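You operate a simulated robot arm through the tools that you are given. There is no shell and no other tool. Be economical: measure what you need, move in short steps, check, and stop when the job is done.

The job below is to be done with a simulated robot arm. You get a single attempt, and the scene is never put back.

## Task
Cover the white cup with its lid, then warm it to 40 C.
Fine: press the lid on till it catches; use the heater block; wait for the READY lamp, turn the block off and set the cup on the white mat.

The check looks at the end state, three seconds after you hand in, the way a careful person would. Anything else that was tipped, shoved, dropped, spilled or broken makes it a failure. Lids that push on must go on centred and level and be pressed home; caps that screw on are set level and turned clockwise until they are tight.

## Robot
A 7-joint arm with a two-finger parallel gripper, fixed in place. Base frame: the origin is at the foot of the arm, x ahead of it, y to its left, z up; the work surface is at about z = 0. Readings come in cm, rad, newtons and seconds.
With the tool pointing down near the work surface it reaches from about 22 to 58 cm from the base axis. Its first joint turns from -1.152 to 1.152 rad. Payload 2.5 kg.
The tool frame sits at the grasp point between the pads (the TCP): z along the fingers, y along the line on which they close. The tips reach 2.3 cm beyond it. The gripper opens to 9.4 cm. The fingers are 3.8 cm wide and 1 cm thick; the gripper's body (5.4 by 9.6 cm) begins 3.9 cm behind the TCP.
Orientation is told as [roll, pitch, yaw] about the base's x, y, z axes, in that order, counted from this pose: with the fingers straight down and closing along the base's y, the tool's x points along the base's -x, its y along +y and its z along -z.

## Interface
- The arm moves only by the tool step_arm. Its argument "increments" is a list of rows, each an object of numbers (a shift or turn left out is 0, a gripper value left out holds the last): "x", "y", "z": the shift along the tool's x, y, z in units of 20 mm (1.0 is 20 mm); "rx", "ry", "rz": the turn, a rotation vector about the tool's x, y, z in units of 8 degrees (1.0 is 8 degrees); "jaw": the gripper command, from -1 (shut) to 1 (fully open), values between in proportion. In form: [{"x": .., "y": .., "z": .., "rx": .., "ry": .., "rz": .., "jaw": ..}, ...]. A call has 1 to 12 rows; each row shifts and turns the commanded pose from where the row before left it, along the tool's axes as they then stand. A call with a number of a shift or a turn outside -1 to 1 is refused whole. Rows are played at 5 a second. More than 5 cm and 0.15 rad between two rows, or a gripper value outside its range, and nothing of the call is played. Where a pose cannot be reached the arm comes as near as it can. A force on the tool above 70 N (or 10 N above the force at the start of the call, whichever is more), or a blocked arm, ends the call early, and 0.2 s more pass. Each finger travels about 10.8 cm/s and halts on what it meets, pressing with about 26 N; the grip force reading is that of the motor and also rises with nothing between the fingers. The clock runs only during rows and for 0.2 s after the last one: add rows that do not move to give the fingers time. It gives the time, the measured TCP pose, the force on the tool (base axes), the opening and the grip force at its end, in the units of the frame above (readings bear some noise).
- Cameras (640 x 400 px; columns grow to the right, rows downward): "scene" is fixed at [12.44, -40.66, 54.81]; the picture's right is [0.81, -0.59, 0.00], its down [-0.31, -0.43, -0.85] and it looks along [0.50, 0.68, -0.53] (base axes); focal length 351 px, centre (320, 200). "wrist" rides on the gripper at [8.6, 1.6, -7.4] in the tool frame; the picture's right is [-0.18, 0.98, 0.00], its down [-0.58, -0.11, -0.81] and it looks along [-0.79, -0.15, 0.59] (tool axes); focal length 243 px, centre (320, 200). There is no depth. A picture from a camera that has moved, and an enlarged one, comes with that camera's place and axes in the base frame and with its lens.
- capture(camera): a new picture of that camera. No time passes.
- enlarge(camera, box): a new picture of the part [left, top, right, bottom] of that camera's present view, enlarged. No time passes.
- job_done(): hands the job in; it is judged then, once.

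Go step by step. Nothing tells you positions but the pictures and the camera data: compare them with the known pose of the tool, close in by small moves and look again before you grip or let go. The budget is 120 turns and 76 pictures, counting those below and the enlarged ones. Unless the task says otherwise, let go and move clear before handing in, and close with one line.

The tools are called after "Call:" as name(argument=value, ...) on one line, values as JSON. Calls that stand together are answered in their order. step_arm: Moves the arm, as the interface text tells. Its arguments: {"type":"object","properties":{"increments":{"type":"array","items":{"type":"object","properties":{"x":{"type":"number"},"y":{"type":"number"},"z":{"type":"number"},"rx":{"type":"number"},"ry":{"type":"number"},"rz":{"type":"number"},"jaw":{"type":"number"}}}}},"required":["increments"]} The other tools are called the same way: capture (camera) takes a picture; enlarge (camera, box) takes an enlarged picture of a part of a camera's view; job_done () hands the job in.

At the start:

```text
time_s: 0.0
position: [41.56, -7.55, 32.26]
ee_rot: [0.0, 0.0, -0.001]
force: [-0.2, 0.8, 0.2]
width: 9.41
grasp_force: 0.1
```

scene: 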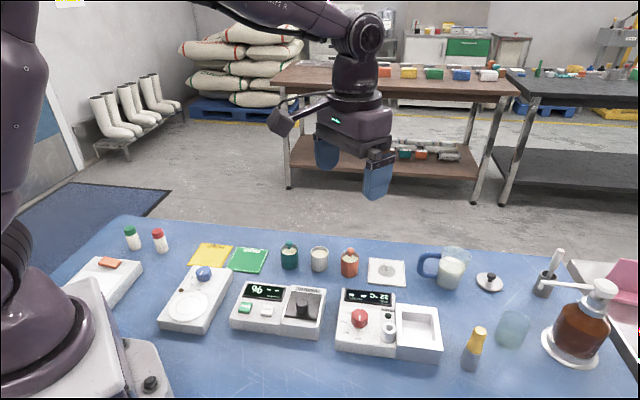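
wrist: 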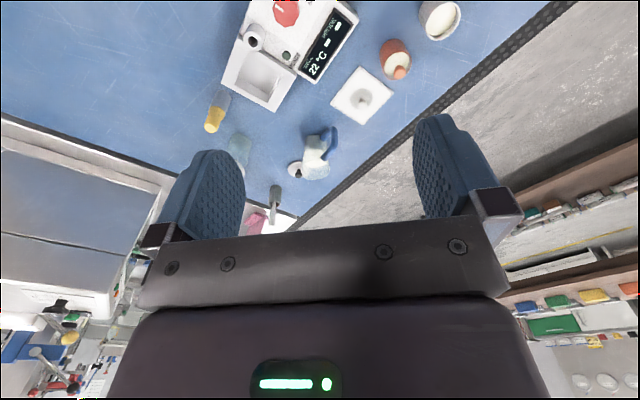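

I see a bench with three devices, cups (green, white, orange), a white lid-like square and a round lid. I'll look closer before moving.

Call:
enlarge(camera="scene", box=[220, 230, 380, 330])

Call:
enlarge(camera="scene", box=[320, 230, 520, 370])

Call:
enlarge(camera="scene", box=[80, 220, 280, 340])

```text
4.00 times, centred on (300, 280) of scene
camera zoom: at [12.44, -40.66, 54.81], right [0.81, -0.59, 0.0], down [-0.31, -0.43, -0.85], along [0.5, 0.68, -0.53], focal length 1405 px, centre (400, -120)
```

zoom: 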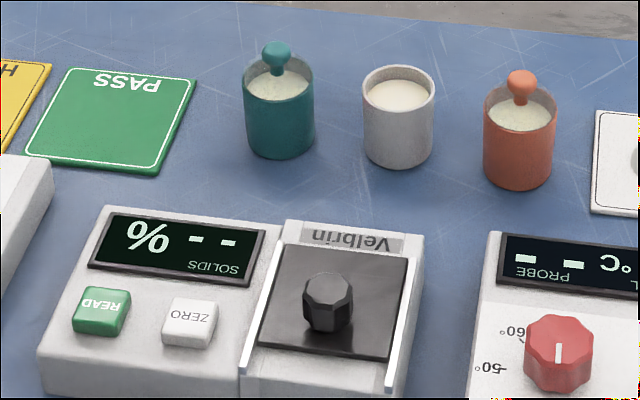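

```text
2.86 times, centred on (420, 300) of scene
camera zoom: at [12.44, -40.66, 54.81], right [0.81, -0.59, 0.0], down [-0.31, -0.43, -0.85], along [0.5, 0.68, -0.53], focal length 1003 px, centre (34, -86)
```

zoom: 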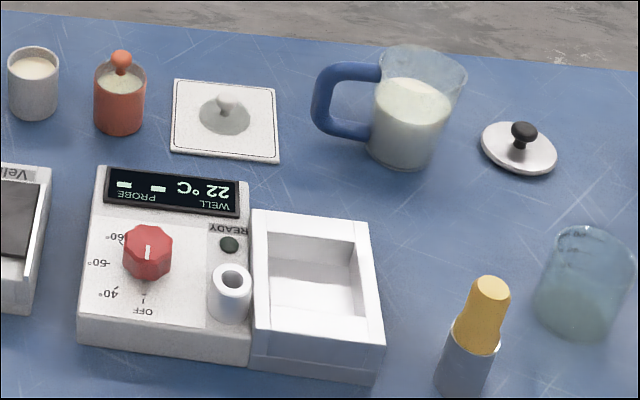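

```text
3.20 times, centred on (180, 280) of scene
camera zoom: at [12.44, -40.66, 54.81], right [0.81, -0.59, 0.0], down [-0.31, -0.43, -0.85], along [0.5, 0.68, -0.53], focal length 1124 px, centre (768, -56)
```

zoom: 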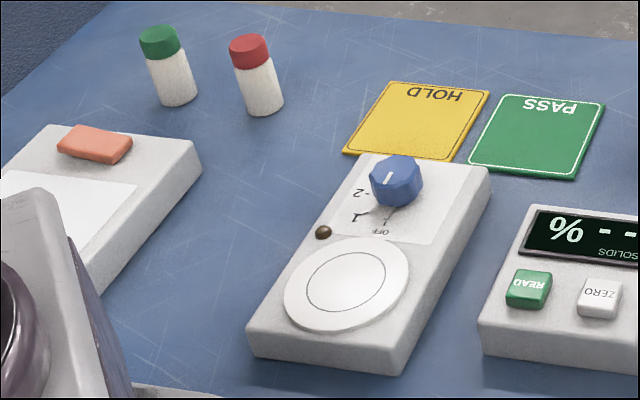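

The white cup is at about (47, 7), its small white lid lies on the white mat near (58, -3), and the heater block has its knob near (42, -12) and its well near (51, -18). I'll zoom in on the knob and lid.

Call:
enlarge(camera="scene", box=[336, 280, 416, 360])

Call:
enlarge(camera="scene", box=[355, 245, 419, 295])

Call:
enlarge(camera="wrist", box=[200, 0, 480, 180])

```text
5.00 times, centred on (376, 320) of scene
camera zoom: at [12.44, -40.66, 54.81], right [0.81, -0.59, 0.0], down [-0.31, -0.43, -0.85], along [0.5, 0.68, -0.53], focal length 1756 px, centre (40, -400)
```

zoom: 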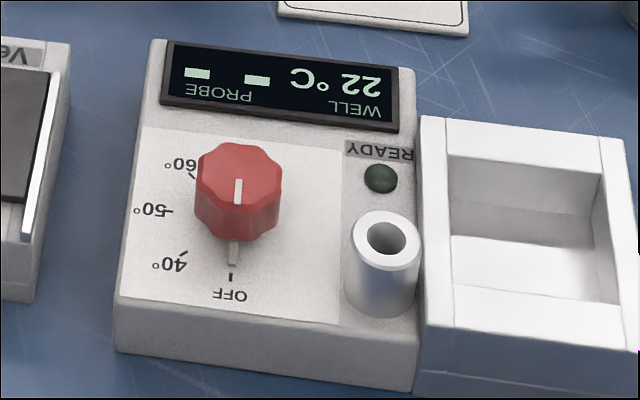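

```text
8.00 times, centred on (387, 270) of scene
camera zoom: at [12.44, -40.66, 54.81], right [0.81, -0.59, 0.0], down [-0.31, -0.43, -0.85], along [0.5, 0.68, -0.53], focal length 2809 px, centre (-216, -360)
```

zoom: 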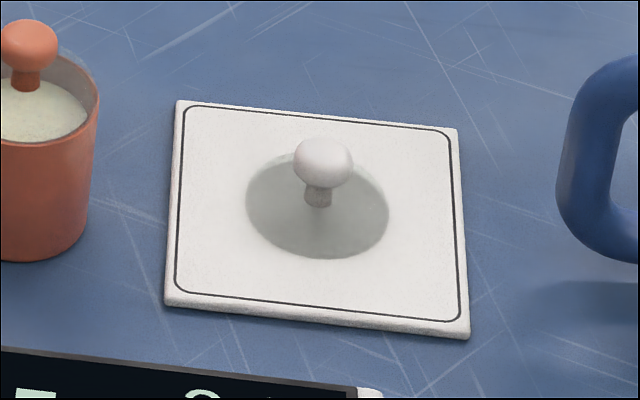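

```text
2.22 times, centred on (340, 90) of wrist
camera zoom: at [33.01, -5.91, 39.66], right [0.18, 0.98, 0.0], down [0.58, -0.11, 0.81], along [0.79, -0.15, -0.59], focal length 539 px, centre (276, 444)
```

zoom: 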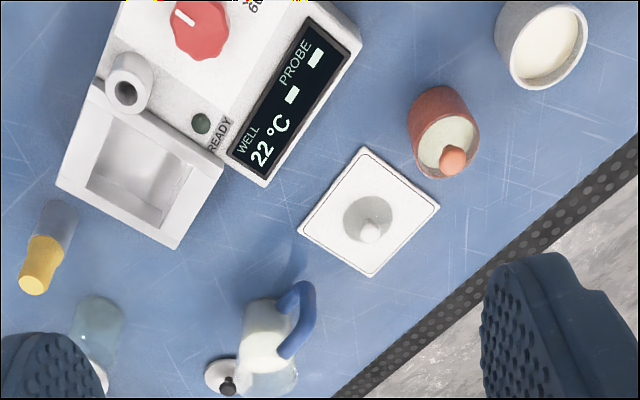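

The knob stands at OFF and 40 is one mark clockwise of it, seen from above. The lid's ball grip is at about (57.8, -3.3, 2.3), so I'll move above it.

Call:
step_arm(increments=[{"x": -0.675, "y": 0.177, "z": 0.8, "jaw": 0}, {"x": -0.675, "y": 0.177, "z": 0.8}, {"x": -0.675, "y": 0.177, "z": 0.8}, {"x": -0.675, "y": 0.177, "z": 0.8}, {"x": -0.675, "y": 0.177, "z": 0.8}, {"x": -0.675, "y": 0.177, "z": 0.8}, {"x": -0.675, "y": 0.177, "z": 0.8}, {"x": -0.675, "y": 0.177, "z": 0.8}, {"x": -0.675, "y": 0.177, "z": 0.8}, {"x": -0.675, "y": 0.177, "z": 0.8}, {"x": -0.675, "y": 0.177, "z": 0.8}, {"x": -0.675, "y": 0.177, "z": 0.8}])

Call:
capture(camera="wrist")

Call:
capture(camera="scene")

```text
time_s: 2.6
position: [58.08, -3.22, 13.07]
ee_rot: [0.0, -0.001, -0.001]
force: [0.7, 0.3, -0.6]
width: 4.7
grasp_force: 0.0
```

```text
67 pictures are left
camera wrist: at [49.37, -1.64, 20.4], right [0.18, 0.98, 0.0], down [0.58, -0.11, 0.81], along [0.79, -0.15, -0.59], focal length 243 px, centre (320, 200)
```

wrist: 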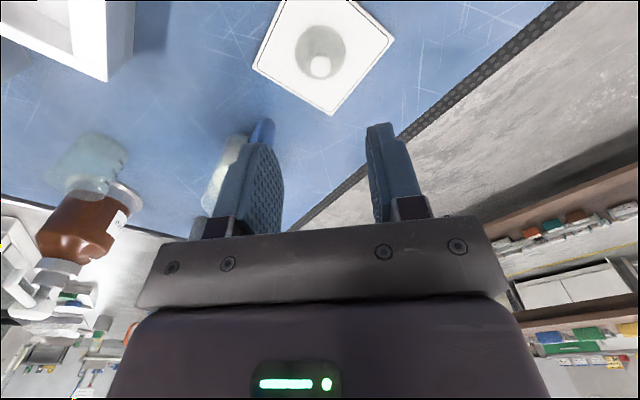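

```text
66 pictures are left
```

scene: 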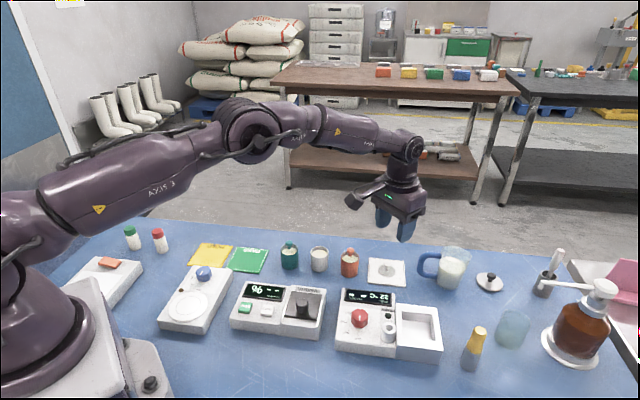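

The lid's knob reads (57.7, -3.3) from this view too, and the arm reaches that far. I'll lower toward it.

Call:
step_arm(increments=[{"x": 0.1, "z": 0.8}, {"x": 0.1, "z": 0.8}, {"z": 0.8}, {"z": 0.8}, {"z": 0.45}, {}])

Call:
capture(camera="wrist")

Call:
enlarge(camera="scene", box=[340, 220, 436, 295])

```text
time_s: 4.0
position: [57.54, -3.21, 5.59]
ee_rot: [0.0, 0.0, 0.001]
force: [-0.2, 0.0, 0.4]
width: 4.69
grasp_force: 0.1
```

```text
65 pictures are left
camera wrist: at [48.82, -1.68, 13.0], right [0.18, 0.98, 0.0], down [0.58, -0.11, 0.81], along [0.79, -0.15, -0.59], focal length 243 px, centre (320, 200)
```

wrist: 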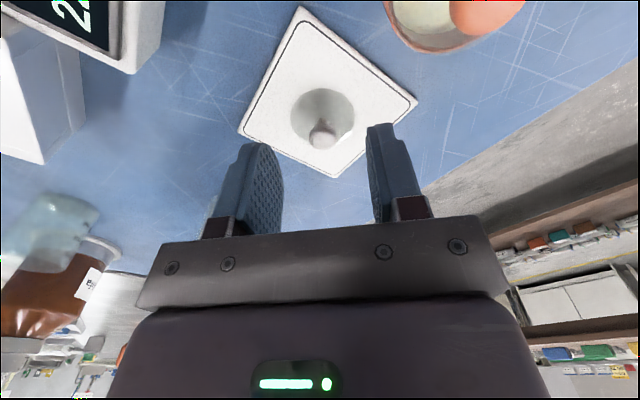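

```text
5.33 times, centred on (388, 258) of scene
camera zoom: at [12.44, -40.66, 54.81], right [0.81, -0.59, 0.0], down [-0.31, -0.43, -0.85], along [0.5, 0.68, -0.53], focal length 1873 px, centre (-43, -107)
```

zoom: 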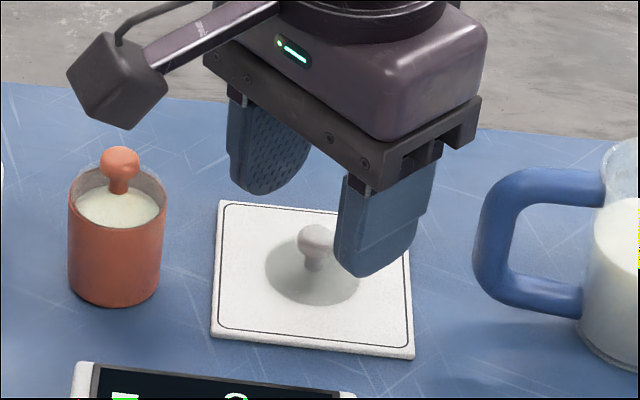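

The knob sits centred between the fingers. I'll lower to z≈3.3 and close.

Call:
step_arm(increments=[{"z": 0.6}, {"z": 0.55}, {}, {"jaw": -1}, {}, {}, {}])

Call:
enlarge(camera="scene", box=[340, 220, 436, 295])

Call:
capture(camera="wrist")

```text
time_s: 5.6
position: [57.41, -3.39, 3.32]
ee_rot: [-0.001, 0.001, 0.0]
force: [0.0, 0.0, 0.1]
width: 1.34
grasp_force: 26.1
```

```text
5.33 times, centred on (388, 258) of scene
camera zoom: at [12.44, -40.66, 54.81], right [0.81, -0.59, 0.0], down [-0.31, -0.43, -0.85], along [0.5, 0.68, -0.53], focal length 1873 px, centre (-43, -107)
```

zoom: 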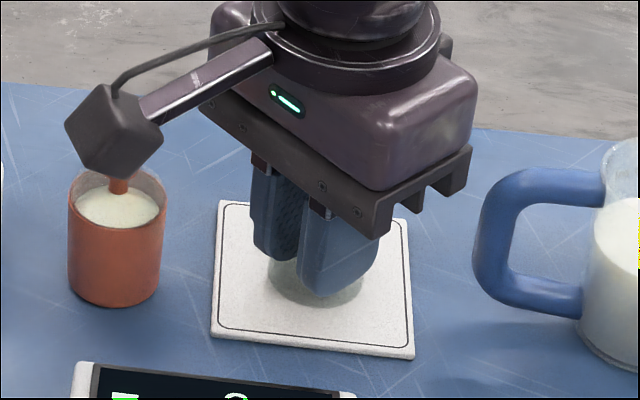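

```text
62 pictures are left
camera wrist: at [48.78, -1.71, 10.72], right [0.18, 0.98, 0.0], down [0.58, -0.11, 0.81], along [0.79, -0.15, -0.59], focal length 243 px, centre (320, 200)
```

wrist: 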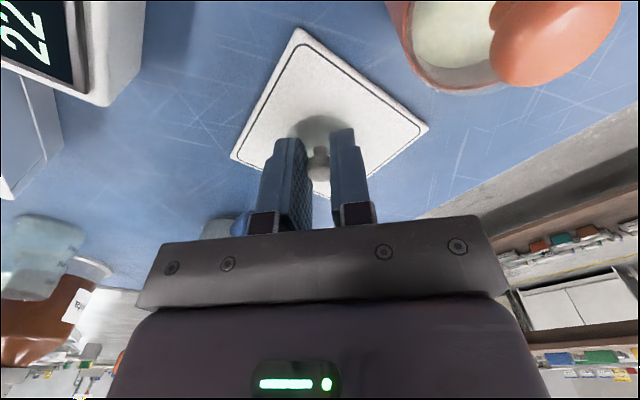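

The knob is held at 1.34 cm. I'll lift and carry it over toward the white cup.

Call:
step_arm(increments=[{"z": -0.5}, {"z": -0.8}, {"z": -1}, {"z": -1}, {"z": -1}, {"x": 0.85, "y": 0.85}, {"x": 0.85, "y": 0.85}, {"x": 0.85, "y": 0.85}, {"x": 0.85, "y": 0.85}, {"x": 0.85, "y": 0.85}, {"x": 0.85, "y": 0.85}, {}])

Call:
capture(camera="wrist")

Call:
enlarge(camera="scene", box=[270, 180, 398, 280])

```text
time_s: 8.2
position: [47.27, 6.78, 12.02]
ee_rot: [0.0, 0.0, 0.0]
force: [-0.2, 0.4, -0.5]
width: 1.36
grasp_force: 26.0
```

```text
61 pictures are left
camera wrist: at [38.78, 8.5, 19.39], right [0.18, 0.98, 0.0], down [0.58, -0.11, 0.81], along [0.79, -0.15, -0.59], focal length 243 px, centre (320, 200)
```

wrist: 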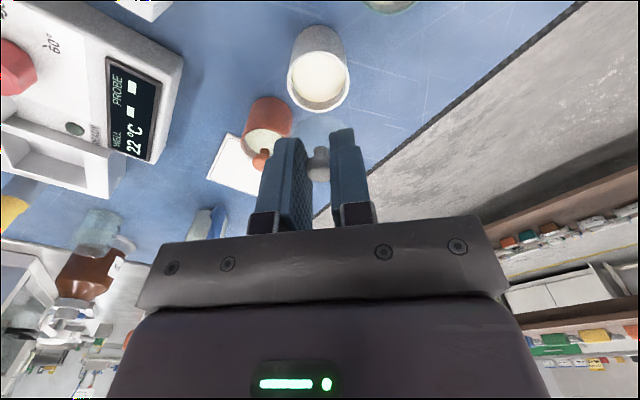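

```text
4.00 times, centred on (334, 230) of scene
camera zoom: at [12.44, -40.66, 54.81], right [0.81, -0.59, 0.0], down [-0.31, -0.43, -0.85], along [0.5, 0.68, -0.53], focal length 1405 px, centre (264, 80)
```

zoom: 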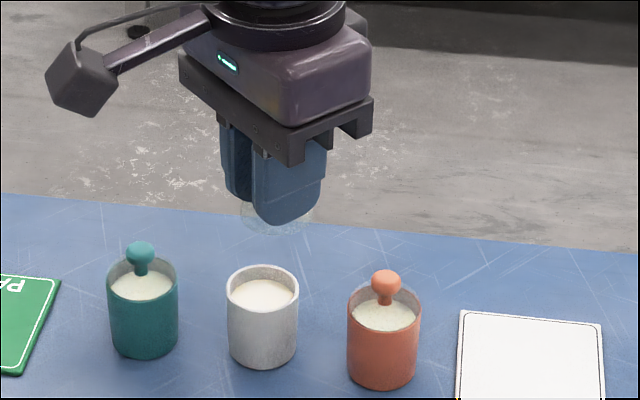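

The clear lid hangs from the knob. I'll zoom in to measure it against the cup rim.

Call:
enlarge(camera="scene", box=[300, 200, 364, 275])

Call:
enlarge(camera="wrist", box=[240, 10, 400, 210])

```text
5.33 times, centred on (332, 238) of scene
camera zoom: at [12.44, -40.66, 54.81], right [0.81, -0.59, 0.0], down [-0.31, -0.43, -0.85], along [0.5, 0.68, -0.53], focal length 1873 px, centre (256, 0)
```

zoom: 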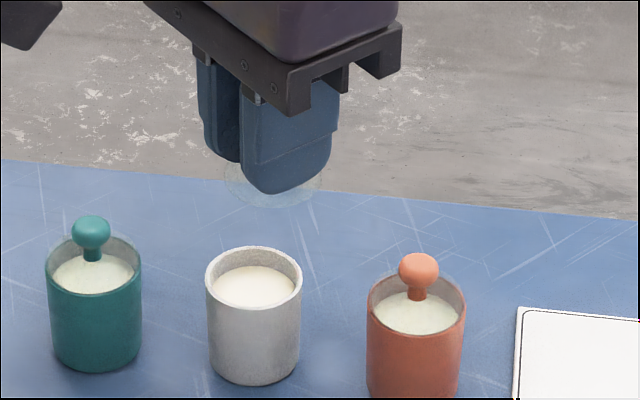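

```text
2.00 times, centred on (320, 110) of wrist
camera zoom: at [38.78, 8.5, 19.39], right [0.18, 0.98, 0.0], down [0.58, -0.11, 0.81], along [0.79, -0.15, -0.59], focal length 485 px, centre (320, 380)
```

zoom: 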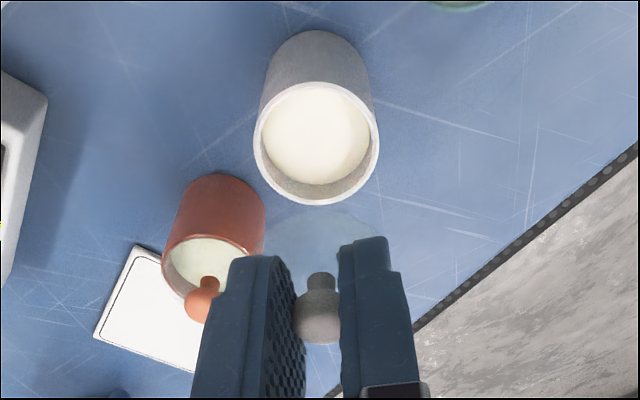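

The lid looks centred in y and about 0.9 cm too far in x. I'll correct that, lower partway and look again.

Call:
step_arm(increments=[{"x": 0.45, "z": 0.4}, {"z": 0.6}, {"z": 0.3}, {}])

Call:
enlarge(camera="scene", box=[296, 230, 344, 275])

Call:
enlarge(camera="wrist", box=[260, 50, 390, 180])

```text
time_s: 9.2
position: [46.41, 6.88, 9.56]
ee_rot: [0.0, 0.0, 0.001]
force: [1.0, -0.1, -0.1]
width: 1.36
grasp_force: 25.9
```

```text
8.89 times, centred on (320, 252) of scene
camera zoom: at [12.44, -40.66, 54.81], right [0.81, -0.59, 0.0], down [-0.31, -0.43, -0.85], along [0.5, 0.68, -0.53], focal length 3121 px, centre (320, -267)
```

zoom: 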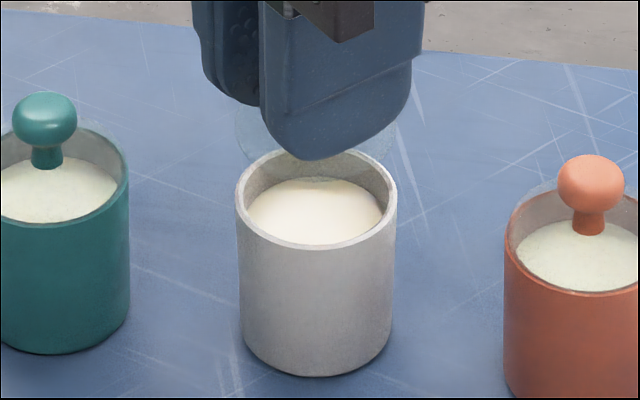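

```text
3.08 times, centred on (325, 115) of wrist
camera zoom: at [37.8, 8.46, 16.81], right [0.18, 0.98, 0.0], down [0.58, -0.11, 0.81], along [0.79, -0.15, -0.59], focal length 746 px, centre (305, 462)
```

zoom: 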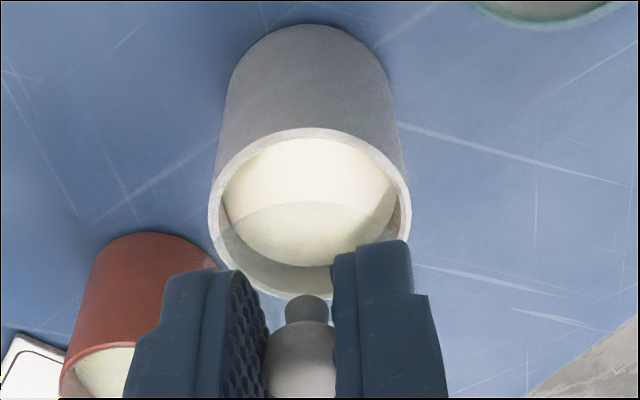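

Lateral lines from both cameras agree that the lid is centred over the cup. I'll lower further, close to the rim, and recheck.

Call:
step_arm(increments=[{"z": 0.4, "y": 0.02}, {"z": 0.3}, {}])

Call:
enlarge(camera="scene", box=[296, 230, 344, 275])

Call:
enlarge(camera="wrist", box=[260, 50, 390, 180])

```text
time_s: 10.0
position: [46.44, 6.9, 8.11]
ee_rot: [-0.001, -0.001, -0.001]
force: [0.4, 0.9, -0.5]
width: 1.34
grasp_force: 26.1
```

```text
8.89 times, centred on (320, 252) of scene
camera zoom: at [12.44, -40.66, 54.81], right [0.81, -0.59, 0.0], down [-0.31, -0.43, -0.85], along [0.5, 0.68, -0.53], focal length 3121 px, centre (320, -267)
```

zoom: 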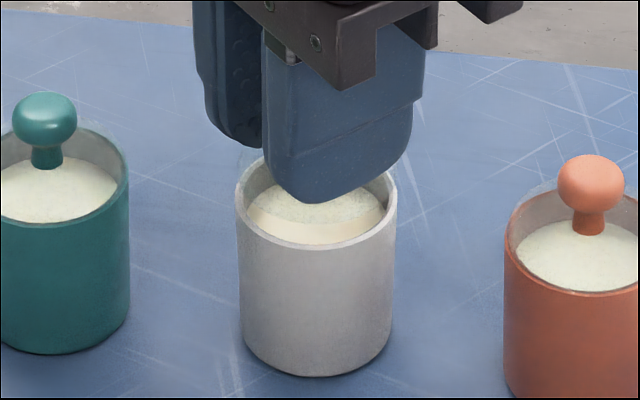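

```text
3.08 times, centred on (325, 115) of wrist
camera zoom: at [37.85, 8.45, 15.49], right [0.18, 0.98, 0.0], down [0.58, -0.11, 0.81], along [0.79, -0.15, -0.59], focal length 746 px, centre (305, 462)
```

zoom: 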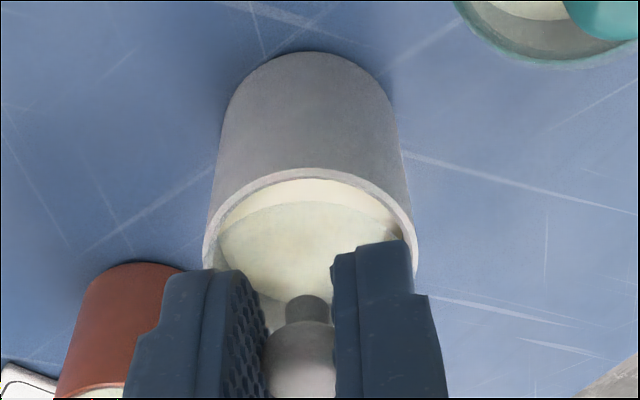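

Remaining gap is about 0.7 cm. I'll go down half a centimetre and compare the edges again.

Call:
step_arm(increments=[{"z": 0.25}, {}])

Call:
enlarge(camera="scene", box=[304, 238, 336, 268])

Call:
enlarge(camera="wrist", box=[280, 90, 370, 180])

```text
time_s: 10.6
position: [46.35, 6.85, 7.55]
ee_rot: [0.0, 0.0, 0.0]
force: [-0.5, -0.1, 0.6]
width: 1.37
grasp_force: 26.0
```

```text
13.33 times, centred on (320, 253) of scene
camera zoom: at [12.44, -40.66, 54.81], right [0.81, -0.59, 0.0], down [-0.31, -0.43, -0.85], along [0.5, 0.68, -0.53], focal length 4682 px, centre (320, -507)
```

zoom: 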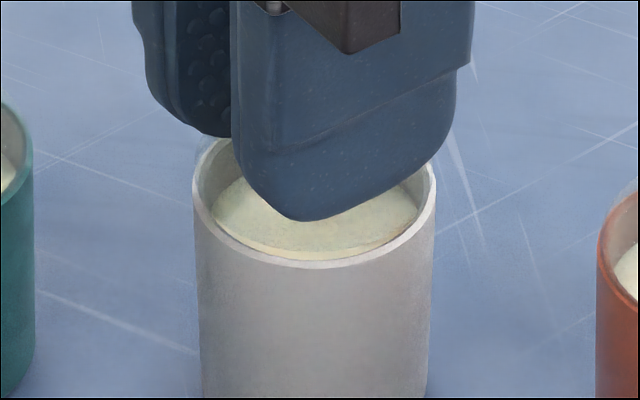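

```text
4.44 times, centred on (325, 135) of wrist
camera zoom: at [37.85, 8.51, 15.0], right [0.18, 0.98, 0.0], down [0.58, -0.11, 0.81], along [0.79, -0.15, -0.59], focal length 1078 px, centre (298, 489)
```

zoom: 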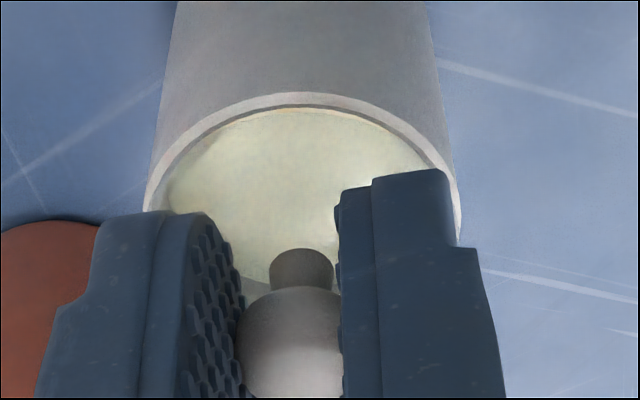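

Both views agree: the lid is centred with about 0.3 cm to go. I'll lower to contact in small steps.

Call:
step_arm(increments=[{"z": 0.1}, {"z": 0.08}, {}])

Call:
enlarge(camera="scene", box=[304, 238, 336, 268])

Call:
enlarge(camera="wrist", box=[280, 90, 370, 180])

```text
time_s: 11.4
position: [46.48, 6.87, 7.29]
ee_rot: [0.0, -0.002, -0.002]
force: [0.4, -1.6, 7.3]
width: 1.33
grasp_force: 26.3
```

```text
13.33 times, centred on (320, 253) of scene
camera zoom: at [12.43, -40.66, 54.81], right [0.81, -0.59, 0.0], down [-0.31, -0.43, -0.85], along [0.5, 0.68, -0.53], focal length 4682 px, centre (320, -507)
```

zoom: 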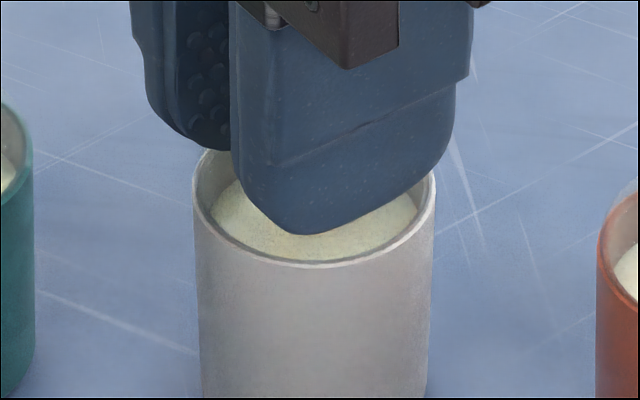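

```text
4.44 times, centred on (325, 135) of wrist
camera zoom: at [37.83, 8.53, 14.7], right [0.18, 0.98, 0.0], down [0.58, -0.11, 0.81], along [0.79, -0.15, -0.59], focal length 1078 px, centre (298, 489)
```

zoom: 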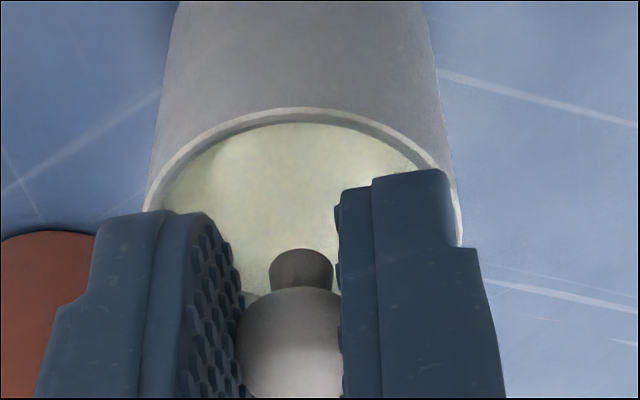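

Contact made, with the lid edge on the rim. I'll press down gradually and watch the force.

Call:
step_arm(increments=[{"z": 0.06}, {"z": 0.06}, {}])

Call:
step_arm(increments=[{"z": 0.06}, {"z": 0.06}, {}])

```text
time_s: 12.2
position: [46.53, 6.83, 7.23]
ee_rot: [0.0, -0.006, 0.0]
force: [-3.0, -2.6, 29.0]
width: 1.39
grasp_force: 26.5
```

```text
time_s: 13.0
position: [46.5, 6.84, 7.12]
ee_rot: [0.001, -0.007, 0.0]
force: [-3.8, 0.5, 38.7]
width: 1.36
grasp_force: 26.2
```

Call:
step_arm(increments=[{"z": 0.06}, {"z": 0.06}, {}])

Call:
enlarge(camera="scene", box=[304, 238, 336, 268])

Call:
enlarge(camera="wrist", box=[280, 90, 370, 180])

```text
time_s: 13.8
position: [46.52, 6.95, 7.17]
ee_rot: [0.003, -0.008, 0.0]
force: [-16.4, -2.5, 65.9]
width: 1.36
grasp_force: 26.0
```

```text
13.33 times, centred on (320, 253) of scene
camera zoom: at [12.4, -40.66, 54.82], right [0.81, -0.59, 0.0], down [-0.31, -0.43, -0.85], along [0.5, 0.68, -0.53], focal length 4682 px, centre (320, -507)
```

zoom: 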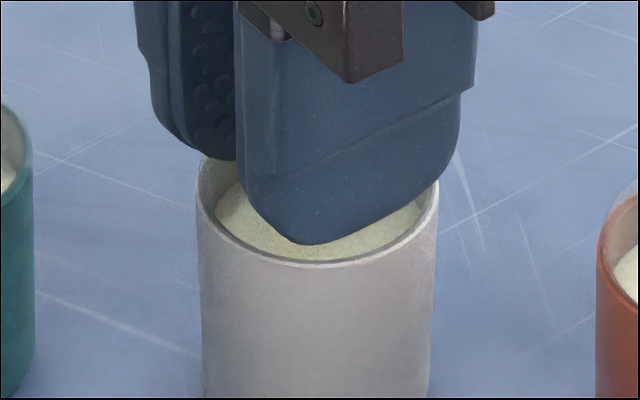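

```text
4.44 times, centred on (325, 135) of wrist
camera zoom: at [37.88, 8.53, 14.39], right [0.18, 0.98, 0.0], down [0.57, -0.11, 0.81], along [0.8, -0.15, -0.58], focal length 1078 px, centre (298, 489)
```

zoom: 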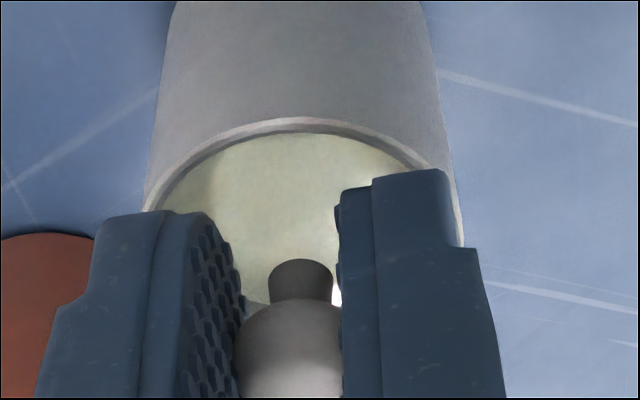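

Force rose to 66 N with little travel, so I'll ease off, open and back up to see the lid's state.

Call:
step_arm(increments=[{"z": -0.15}, {"z": -0.15}, {"jaw": -0.4}, {}, {"z": -0.8}, {"z": -1}, {"z": -1}])

Call:
enlarge(camera="scene", box=[280, 236, 364, 280])

Call:
enlarge(camera="wrist", box=[240, 0, 400, 140])

```text
time_s: 15.4
position: [46.16, 6.86, 12.7]
ee_rot: [0.0, 0.001, -0.001]
force: [-0.4, 0.0, -0.1]
width: 2.82
grasp_force: 0.0
```

```text
7.62 times, centred on (322, 258) of scene
camera zoom: at [12.44, -40.66, 54.81], right [0.81, -0.59, 0.0], down [-0.31, -0.43, -0.85], along [0.5, 0.68, -0.53], focal length 2676 px, centre (305, -242)
```

zoom: 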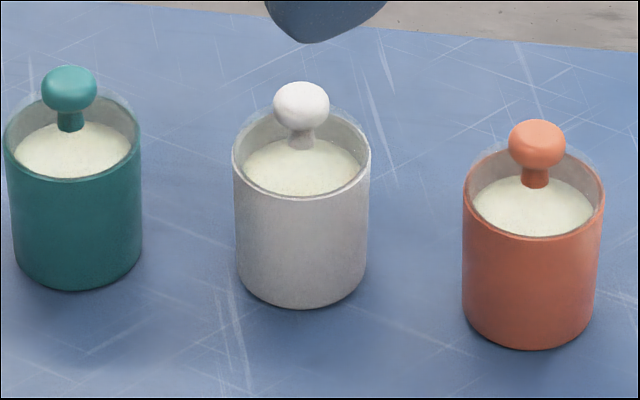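

```text
2.86 times, centred on (320, 70) of wrist
camera zoom: at [37.68, 8.5, 20.14], right [0.18, 0.98, 0.0], down [0.58, -0.11, 0.81], along [0.79, -0.15, -0.59], focal length 693 px, centre (320, 571)
```

zoom: 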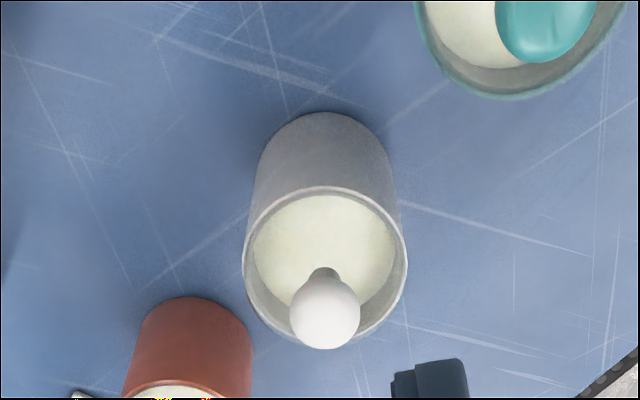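

The white cup's lid now stands at the same height as the lids on the green and orange cups. I'll zoom closer to confirm it is seated level.

Call:
enlarge(camera="scene", box=[304, 240, 336, 260])

Call:
enlarge(camera="scene", box=[333, 243, 365, 263])

```text
16.00 times, centred on (320, 250) of scene
camera zoom: at [12.44, -40.66, 54.81], right [0.81, -0.59, 0.0], down [-0.31, -0.43, -0.85], along [0.5, 0.68, -0.53], focal length 5619 px, centre (320, -600)
```

zoom: 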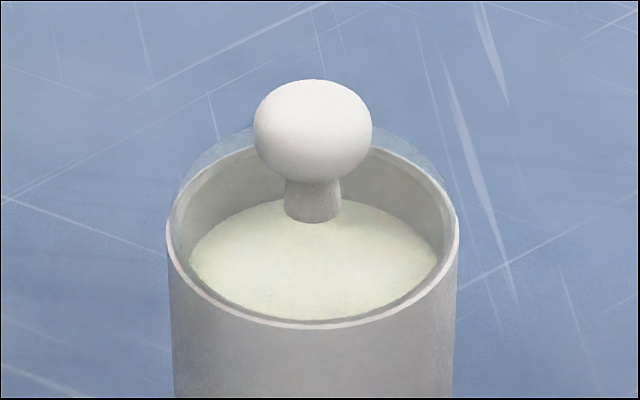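

```text
16.00 times, centred on (349, 253) of scene
camera zoom: at [12.44, -40.66, 54.81], right [0.81, -0.59, 0.0], down [-0.31, -0.43, -0.85], along [0.5, 0.68, -0.53], focal length 5619 px, centre (-144, -648)
```

zoom: 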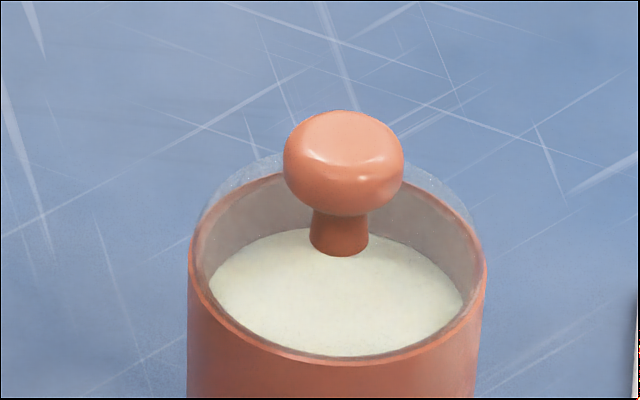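

It looks level and seated like the reference cups. As a check I'll press the knob top straight down with closed fingers.

Call:
step_arm(increments=[{"jaw": -1, "x": -0.1}, {}, {"z": 0.6}, {"z": 0.6}, {"z": 0.2}, {}])

Call:
enlarge(camera="scene", box=[292, 224, 348, 280])

Call:
enlarge(camera="wrist", box=[260, 50, 390, 180])

```text
time_s: 16.8
position: [46.51, 6.79, 9.96]
ee_rot: [0.0, -0.001, 0.0]
force: [0.0, 0.7, 0.0]
width: 0.02
grasp_force: 26.4
```

```text
7.14 times, centred on (320, 252) of scene
camera zoom: at [12.44, -40.66, 54.81], right [0.81, -0.59, 0.0], down [-0.31, -0.43, -0.85], along [0.5, 0.68, -0.53], focal length 2508 px, centre (320, -171)
```

zoom: 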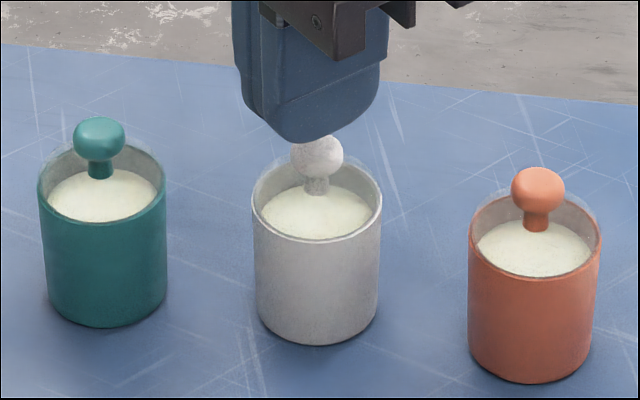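

```text
3.08 times, centred on (325, 115) of wrist
camera zoom: at [37.92, 8.54, 17.27], right [0.18, 0.98, 0.0], down [0.58, -0.11, 0.81], along [0.79, -0.15, -0.59], focal length 746 px, centre (305, 462)
```

zoom: 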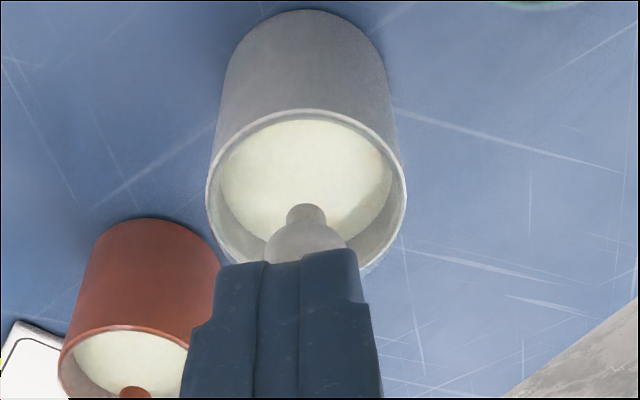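

Fingers are directly above the knob. I'll press down in small steps.

Call:
step_arm(increments=[{"z": 0.15}, {"z": 0.1}, {}])

Call:
step_arm(increments=[{"z": 0.08}, {"z": 0.08}, {}])

Call:
step_arm(increments=[{"z": 0.06}, {"z": 0.06}, {}])

```text
time_s: 17.6
position: [46.57, 6.85, 9.4]
ee_rot: [0.001, 0.0, -0.001]
force: [-0.2, 0.5, 0.6]
width: 0.0
grasp_force: 26.1
```

```text
time_s: 18.4
position: [46.5, 6.86, 9.18]
ee_rot: [0.0, 0.0, 0.001]
force: [-0.2, -0.3, 0.0]
width: 0.0
grasp_force: 25.5
```

```text
time_s: 19.2
position: [46.47, 6.79, 8.9]
ee_rot: [0.0, 0.0, 0.001]
force: [-0.4, -0.1, 0.1]
width: 0.02
grasp_force: 26.2
```

Call:
step_arm(increments=[{"z": 0.06}, {"z": 0.06}, {}])

Call:
step_arm(increments=[{"z": 0.06}, {"z": 0.06}, {}])

Call:
step_arm(increments=[{"z": 0.06}, {"z": 0.06}, {}])

Call:
enlarge(camera="scene", box=[292, 224, 348, 280])

```text
time_s: 20.0
position: [46.5, 6.78, 8.88]
ee_rot: [-0.001, -0.007, 0.001]
force: [-4.7, -1.2, 31.0]
width: 0.0
grasp_force: 25.6
```

```text
time_s: 20.8
position: [46.64, 6.81, 8.64]
ee_rot: [0.001, -0.009, 0.002]
force: [-12.2, -0.7, 51.9]
width: 0.01
grasp_force: 25.5
```

```text
time_s: 21.3
position: [46.76, 6.95, 8.94]
ee_rot: [0.002, -0.012, -0.001]
force: [-6.0, -1.0, 16.6]
width: 0.01
grasp_force: 26.2
stopped in row 2: the force on the tool passed its limit (the readings are from after the stop); the commanded pose is now the measured one
```

```text
7.14 times, centred on (320, 252) of scene
camera zoom: at [12.43, -40.66, 54.81], right [0.81, -0.59, 0.0], down [-0.31, -0.43, -0.85], along [0.5, 0.68, -0.53], focal length 2508 px, centre (320, -171)
```

zoom: 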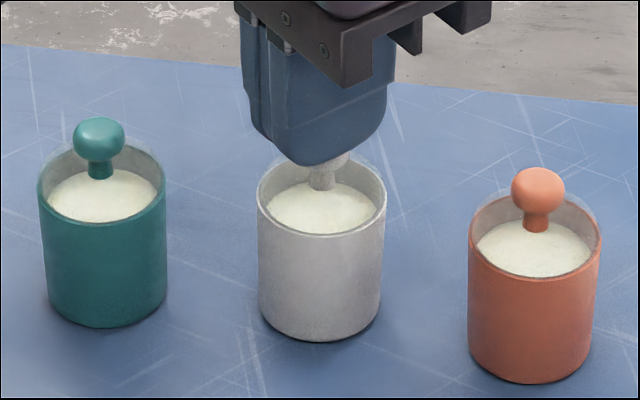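

The lid withstood over 70 N, so it's home, and the cup only slid about 2 mm. I'll lift, open and turn the gripper so the fingers clear the neighbouring cups.

Call:
step_arm(increments=[{"z": -0.5}, {"z": -1}, {"z": -0.5, "jaw": 0.3}, {"rz": 0.92}, {"rz": 0.92}, {"rz": 0.92}, {"rz": 0.92}, {"rz": 0.92}, {}])

Call:
capture(camera="wrist")

Call:
enlarge(camera="scene", box=[280, 220, 360, 280])

```text
time_s: 23.3
position: [46.57, 6.92, 12.81]
ee_rot: [0.009, -0.005, -0.646]
force: [0.6, -0.3, 0.3]
width: 6.12
grasp_force: 0.0
```

```text
40 pictures are left
camera wrist: at [40.7, 13.35, 20.11], right [0.74, 0.68, 0.01], down [0.39, -0.44, 0.81], along [0.55, -0.59, -0.59], focal length 243 px, centre (320, 200)
```

wrist: 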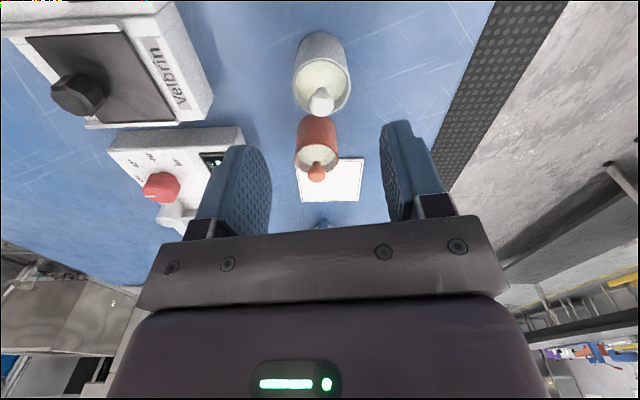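

```text
6.67 times, centred on (320, 250) of scene
camera zoom: at [12.44, -40.66, 54.81], right [0.81, -0.59, 0.0], down [-0.31, -0.43, -0.85], along [0.5, 0.68, -0.53], focal length 2341 px, centre (320, -133)
```

zoom: 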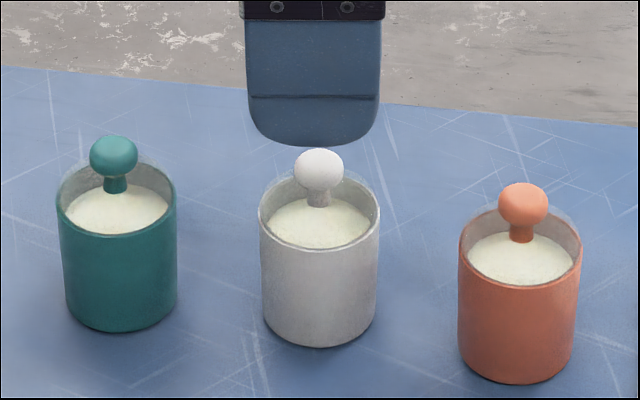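

Fingers straddle the cup cleanly. I'll level the small tilt, descend to about z=4.6 and close on the cup's body.

Call:
step_arm(increments=[{"z": 0.9, "rx": 0.073}, {"z": 0.9}, {"z": 0.9}, {"z": 0.8}, {"z": 0.6}, {}])

Call:
capture(camera="wrist")

```text
time_s: 24.7
position: [46.87, 6.8, 4.56]
ee_rot: [-0.003, -0.008, -0.643]
force: [0.2, 0.0, 0.1]
width: 6.12
grasp_force: 0.0
```

```text
38 pictures are left
camera wrist: at [40.89, 13.38, 11.94], right [0.74, 0.68, 0.0], down [0.4, -0.43, 0.81], along [0.55, -0.6, -0.59], focal length 243 px, centre (320, 200)
```

wrist: 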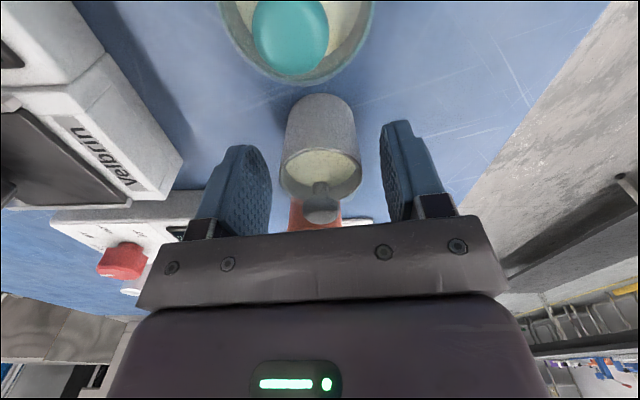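

The cup is between the pads. I'll close and lift.

Call:
step_arm(increments=[{"jaw": -1}, {}, {}, {}])

Call:
step_arm(increments=[{"z": -0.5}, {"z": -0.8}, {"z": -0.8}, {"z": -0.8}, {"z": -0.6}, {}])

Call:
capture(camera="scene")

```text
time_s: 25.7
position: [46.89, 6.72, 4.59]
ee_rot: [-0.005, -0.007, -0.641]
force: [0.0, -0.3, -0.1]
width: 3.84
grasp_force: 26.1
```

```text
time_s: 27.1
position: [46.59, 6.84, 11.56]
ee_rot: [-0.004, -0.007, -0.643]
force: [-0.6, 0.1, -0.1]
width: 3.85
grasp_force: 26.2
```

```text
37 pictures are left
```

scene: 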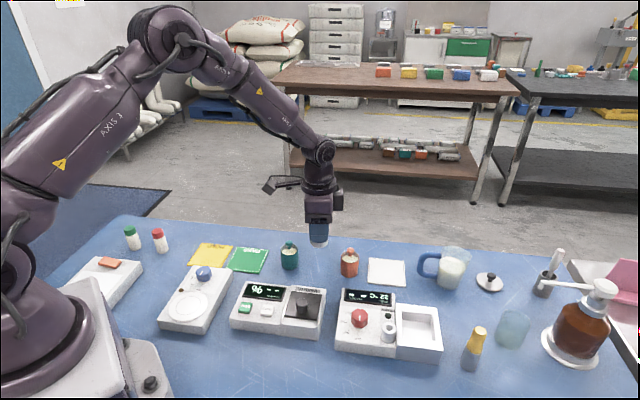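

The cup is held at 3.85 cm. I'll raise it and carry it over the heater well near (50.6, -17.8).

Call:
step_arm(increments=[{"z": -0.6}, {"z": -0.7}, {"x": -0.898, "y": -0.864}, {"x": -0.898, "y": -0.864}, {"x": -0.898, "y": -0.864}, {"x": -0.898, "y": -0.864}, {"x": -0.898, "y": -0.864}, {"x": -0.898, "y": -0.864}, {"x": -0.898, "y": -0.864}, {"x": -0.898, "y": -0.864}, {"x": -0.898, "y": -0.864}, {"x": -0.898, "y": -0.864}])

Call:
capture(camera="wrist")

Call:
enlarge(camera="scene", box=[330, 220, 474, 370])

```text
time_s: 29.7
position: [50.84, -17.8, 14.34]
ee_rot: [-0.005, -0.003, -0.641]
force: [-0.3, -0.6, -0.9]
width: 3.84
grasp_force: 26.1
```

```text
36 pictures are left
camera wrist: at [44.89, -11.21, 21.63], right [0.74, 0.68, 0.0], down [0.4, -0.43, 0.81], along [0.55, -0.6, -0.59], focal length 243 px, centre (320, 200)
```

wrist: 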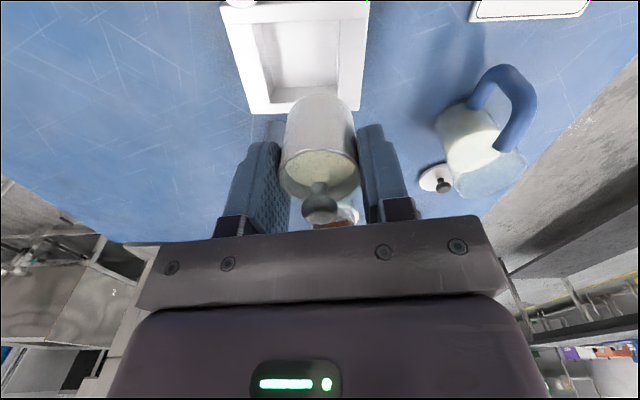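

```text
2.67 times, centred on (402, 295) of scene
camera zoom: at [12.44, -40.66, 54.81], right [0.81, -0.59, 0.0], down [-0.31, -0.43, -0.85], along [0.5, 0.68, -0.53], focal length 936 px, centre (101, -53)
```

zoom: 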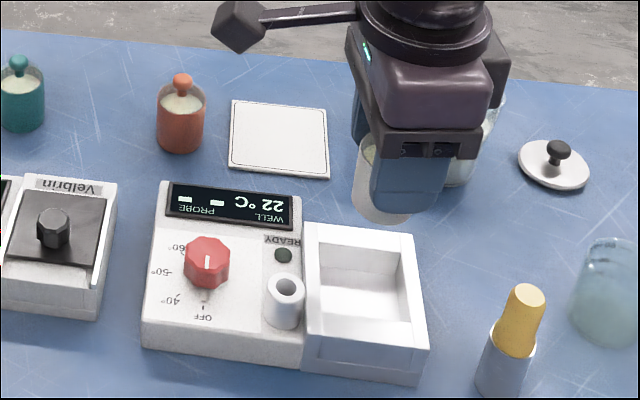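

The well is visible just ahead in the wrist view. I'll enlarge it to measure the opening.

Call:
enlarge(camera="wrist", box=[200, 0, 400, 125])

Call:
enlarge(camera="scene", box=[390, 295, 450, 365])

```text
3.20 times, centred on (300, 62) of wrist
camera zoom: at [44.89, -11.21, 21.63], right [0.74, 0.68, 0.0], down [0.4, -0.43, 0.81], along [0.55, -0.6, -0.59], focal length 776 px, centre (384, 640)
```

zoom: 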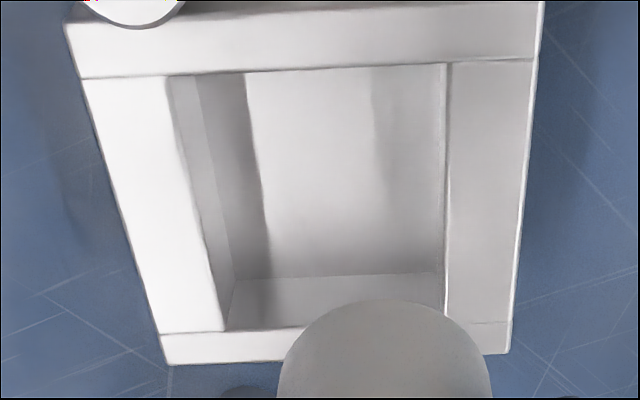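

```text
5.71 times, centred on (420, 330) of scene
camera zoom: at [12.44, -40.66, 54.81], right [0.81, -0.59, 0.0], down [-0.31, -0.43, -0.85], along [0.5, 0.68, -0.53], focal length 2007 px, centre (-251, -543)
```

zoom: 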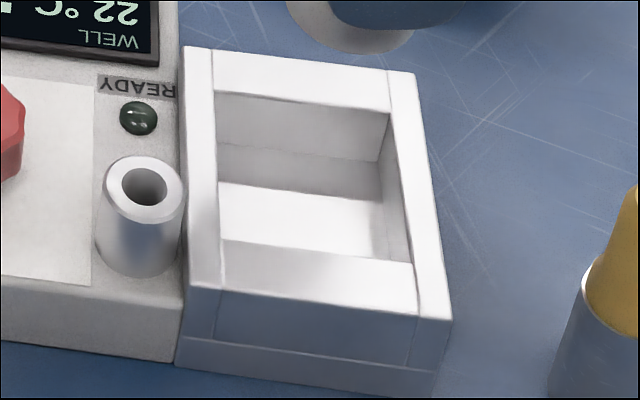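

Triangulating both views, the opening is centred near (49.75, -18.4), about 5.5 cm wide with its top at z≈3.5. I'll shift there and lower partway.

Call:
step_arm(increments=[{"x": 0.256, "y": -0.567}, {"z": 0.7}, {"z": 0.7}, {"z": 0.7}, {}])

Call:
enlarge(camera="wrist", box=[200, 0, 440, 150])

Call:
enlarge(camera="scene", box=[370, 270, 450, 365])

```text
time_s: 30.9
position: [49.88, -18.35, 10.04]
ee_rot: [-0.002, -0.007, -0.642]
force: [-0.1, 0.4, -0.6]
width: 3.86
grasp_force: 26.4
```

```text
2.67 times, centred on (320, 75) of wrist
camera zoom: at [43.9, -11.7, 17.35], right [0.74, 0.68, 0.0], down [0.4, -0.43, 0.81], along [0.55, -0.6, -0.59], focal length 647 px, centre (320, 533)
```

zoom: 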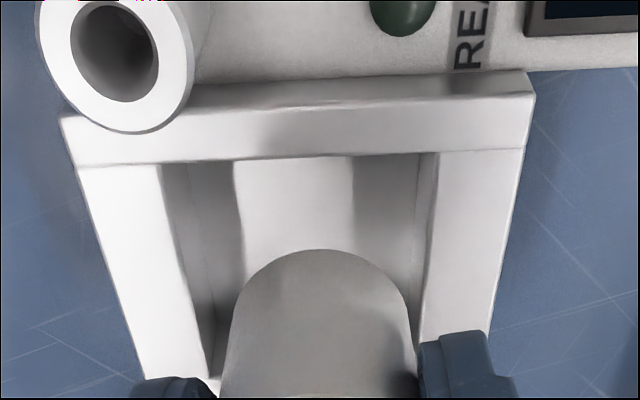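

```text
4.21 times, centred on (410, 318) of scene
camera zoom: at [12.44, -40.66, 54.81], right [0.81, -0.59, 0.0], down [-0.31, -0.43, -0.85], along [0.5, 0.68, -0.53], focal length 1479 px, centre (-59, -295)
```

zoom: 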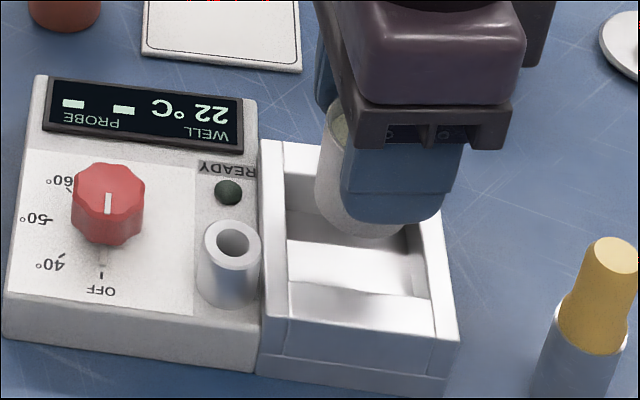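

The cup needs about 3 mm more toward tool −y and 1 mm in x. I'll apply that and go down to just above the well rim.

Call:
step_arm(increments=[{"x": 0.05, "y": -0.14}, {"z": 0.5}, {"z": 0.3}, {}])

Call:
enlarge(camera="wrist", box=[200, 0, 440, 150])

Call:
enlarge(camera="scene", box=[370, 270, 450, 365])

```text
time_s: 31.9
position: [49.56, -18.46, 8.38]
ee_rot: [-0.004, -0.007, -0.642]
force: [-0.2, -0.5, -0.5]
width: 3.84
grasp_force: 26.3
```

```text
2.67 times, centred on (320, 75) of wrist
camera zoom: at [43.55, -11.94, 15.79], right [0.74, 0.68, 0.0], down [0.4, -0.43, 0.81], along [0.55, -0.6, -0.59], focal length 647 px, centre (320, 533)
```

zoom: 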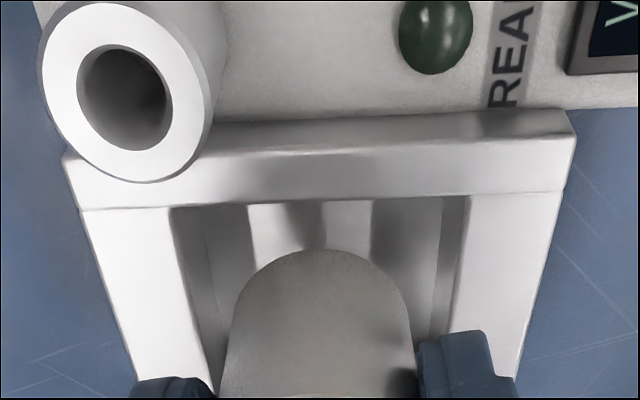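

```text
4.21 times, centred on (410, 318) of scene
camera zoom: at [12.44, -40.66, 54.81], right [0.81, -0.59, 0.0], down [-0.31, -0.43, -0.85], along [0.5, 0.68, -0.53], focal length 1479 px, centre (-59, -295)
```

zoom: 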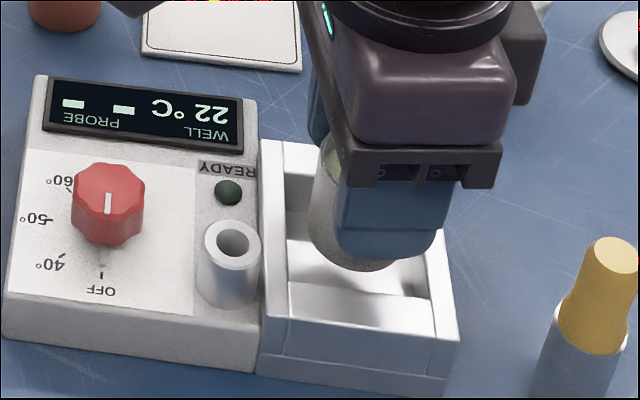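

Centred in both views. I'll lower into the well, slowing near the floor.

Call:
step_arm(increments=[{"z": 0.4}, {"z": 0.4}, {"z": 0.15}, {}])

Call:
step_arm(increments=[{"z": 0.1}, {"z": 0.1}, {}])

```text
time_s: 32.9
position: [49.63, -18.5, 6.55]
ee_rot: [-0.004, -0.008, -0.642]
force: [-0.1, -0.5, -0.3]
width: 3.83
grasp_force: 25.9
```

```text
time_s: 33.7
position: [49.49, -18.48, 6.32]
ee_rot: [-0.003, -0.006, -0.643]
force: [-11.6, 3.2, 19.4]
width: 3.85
grasp_force: 25.7
```

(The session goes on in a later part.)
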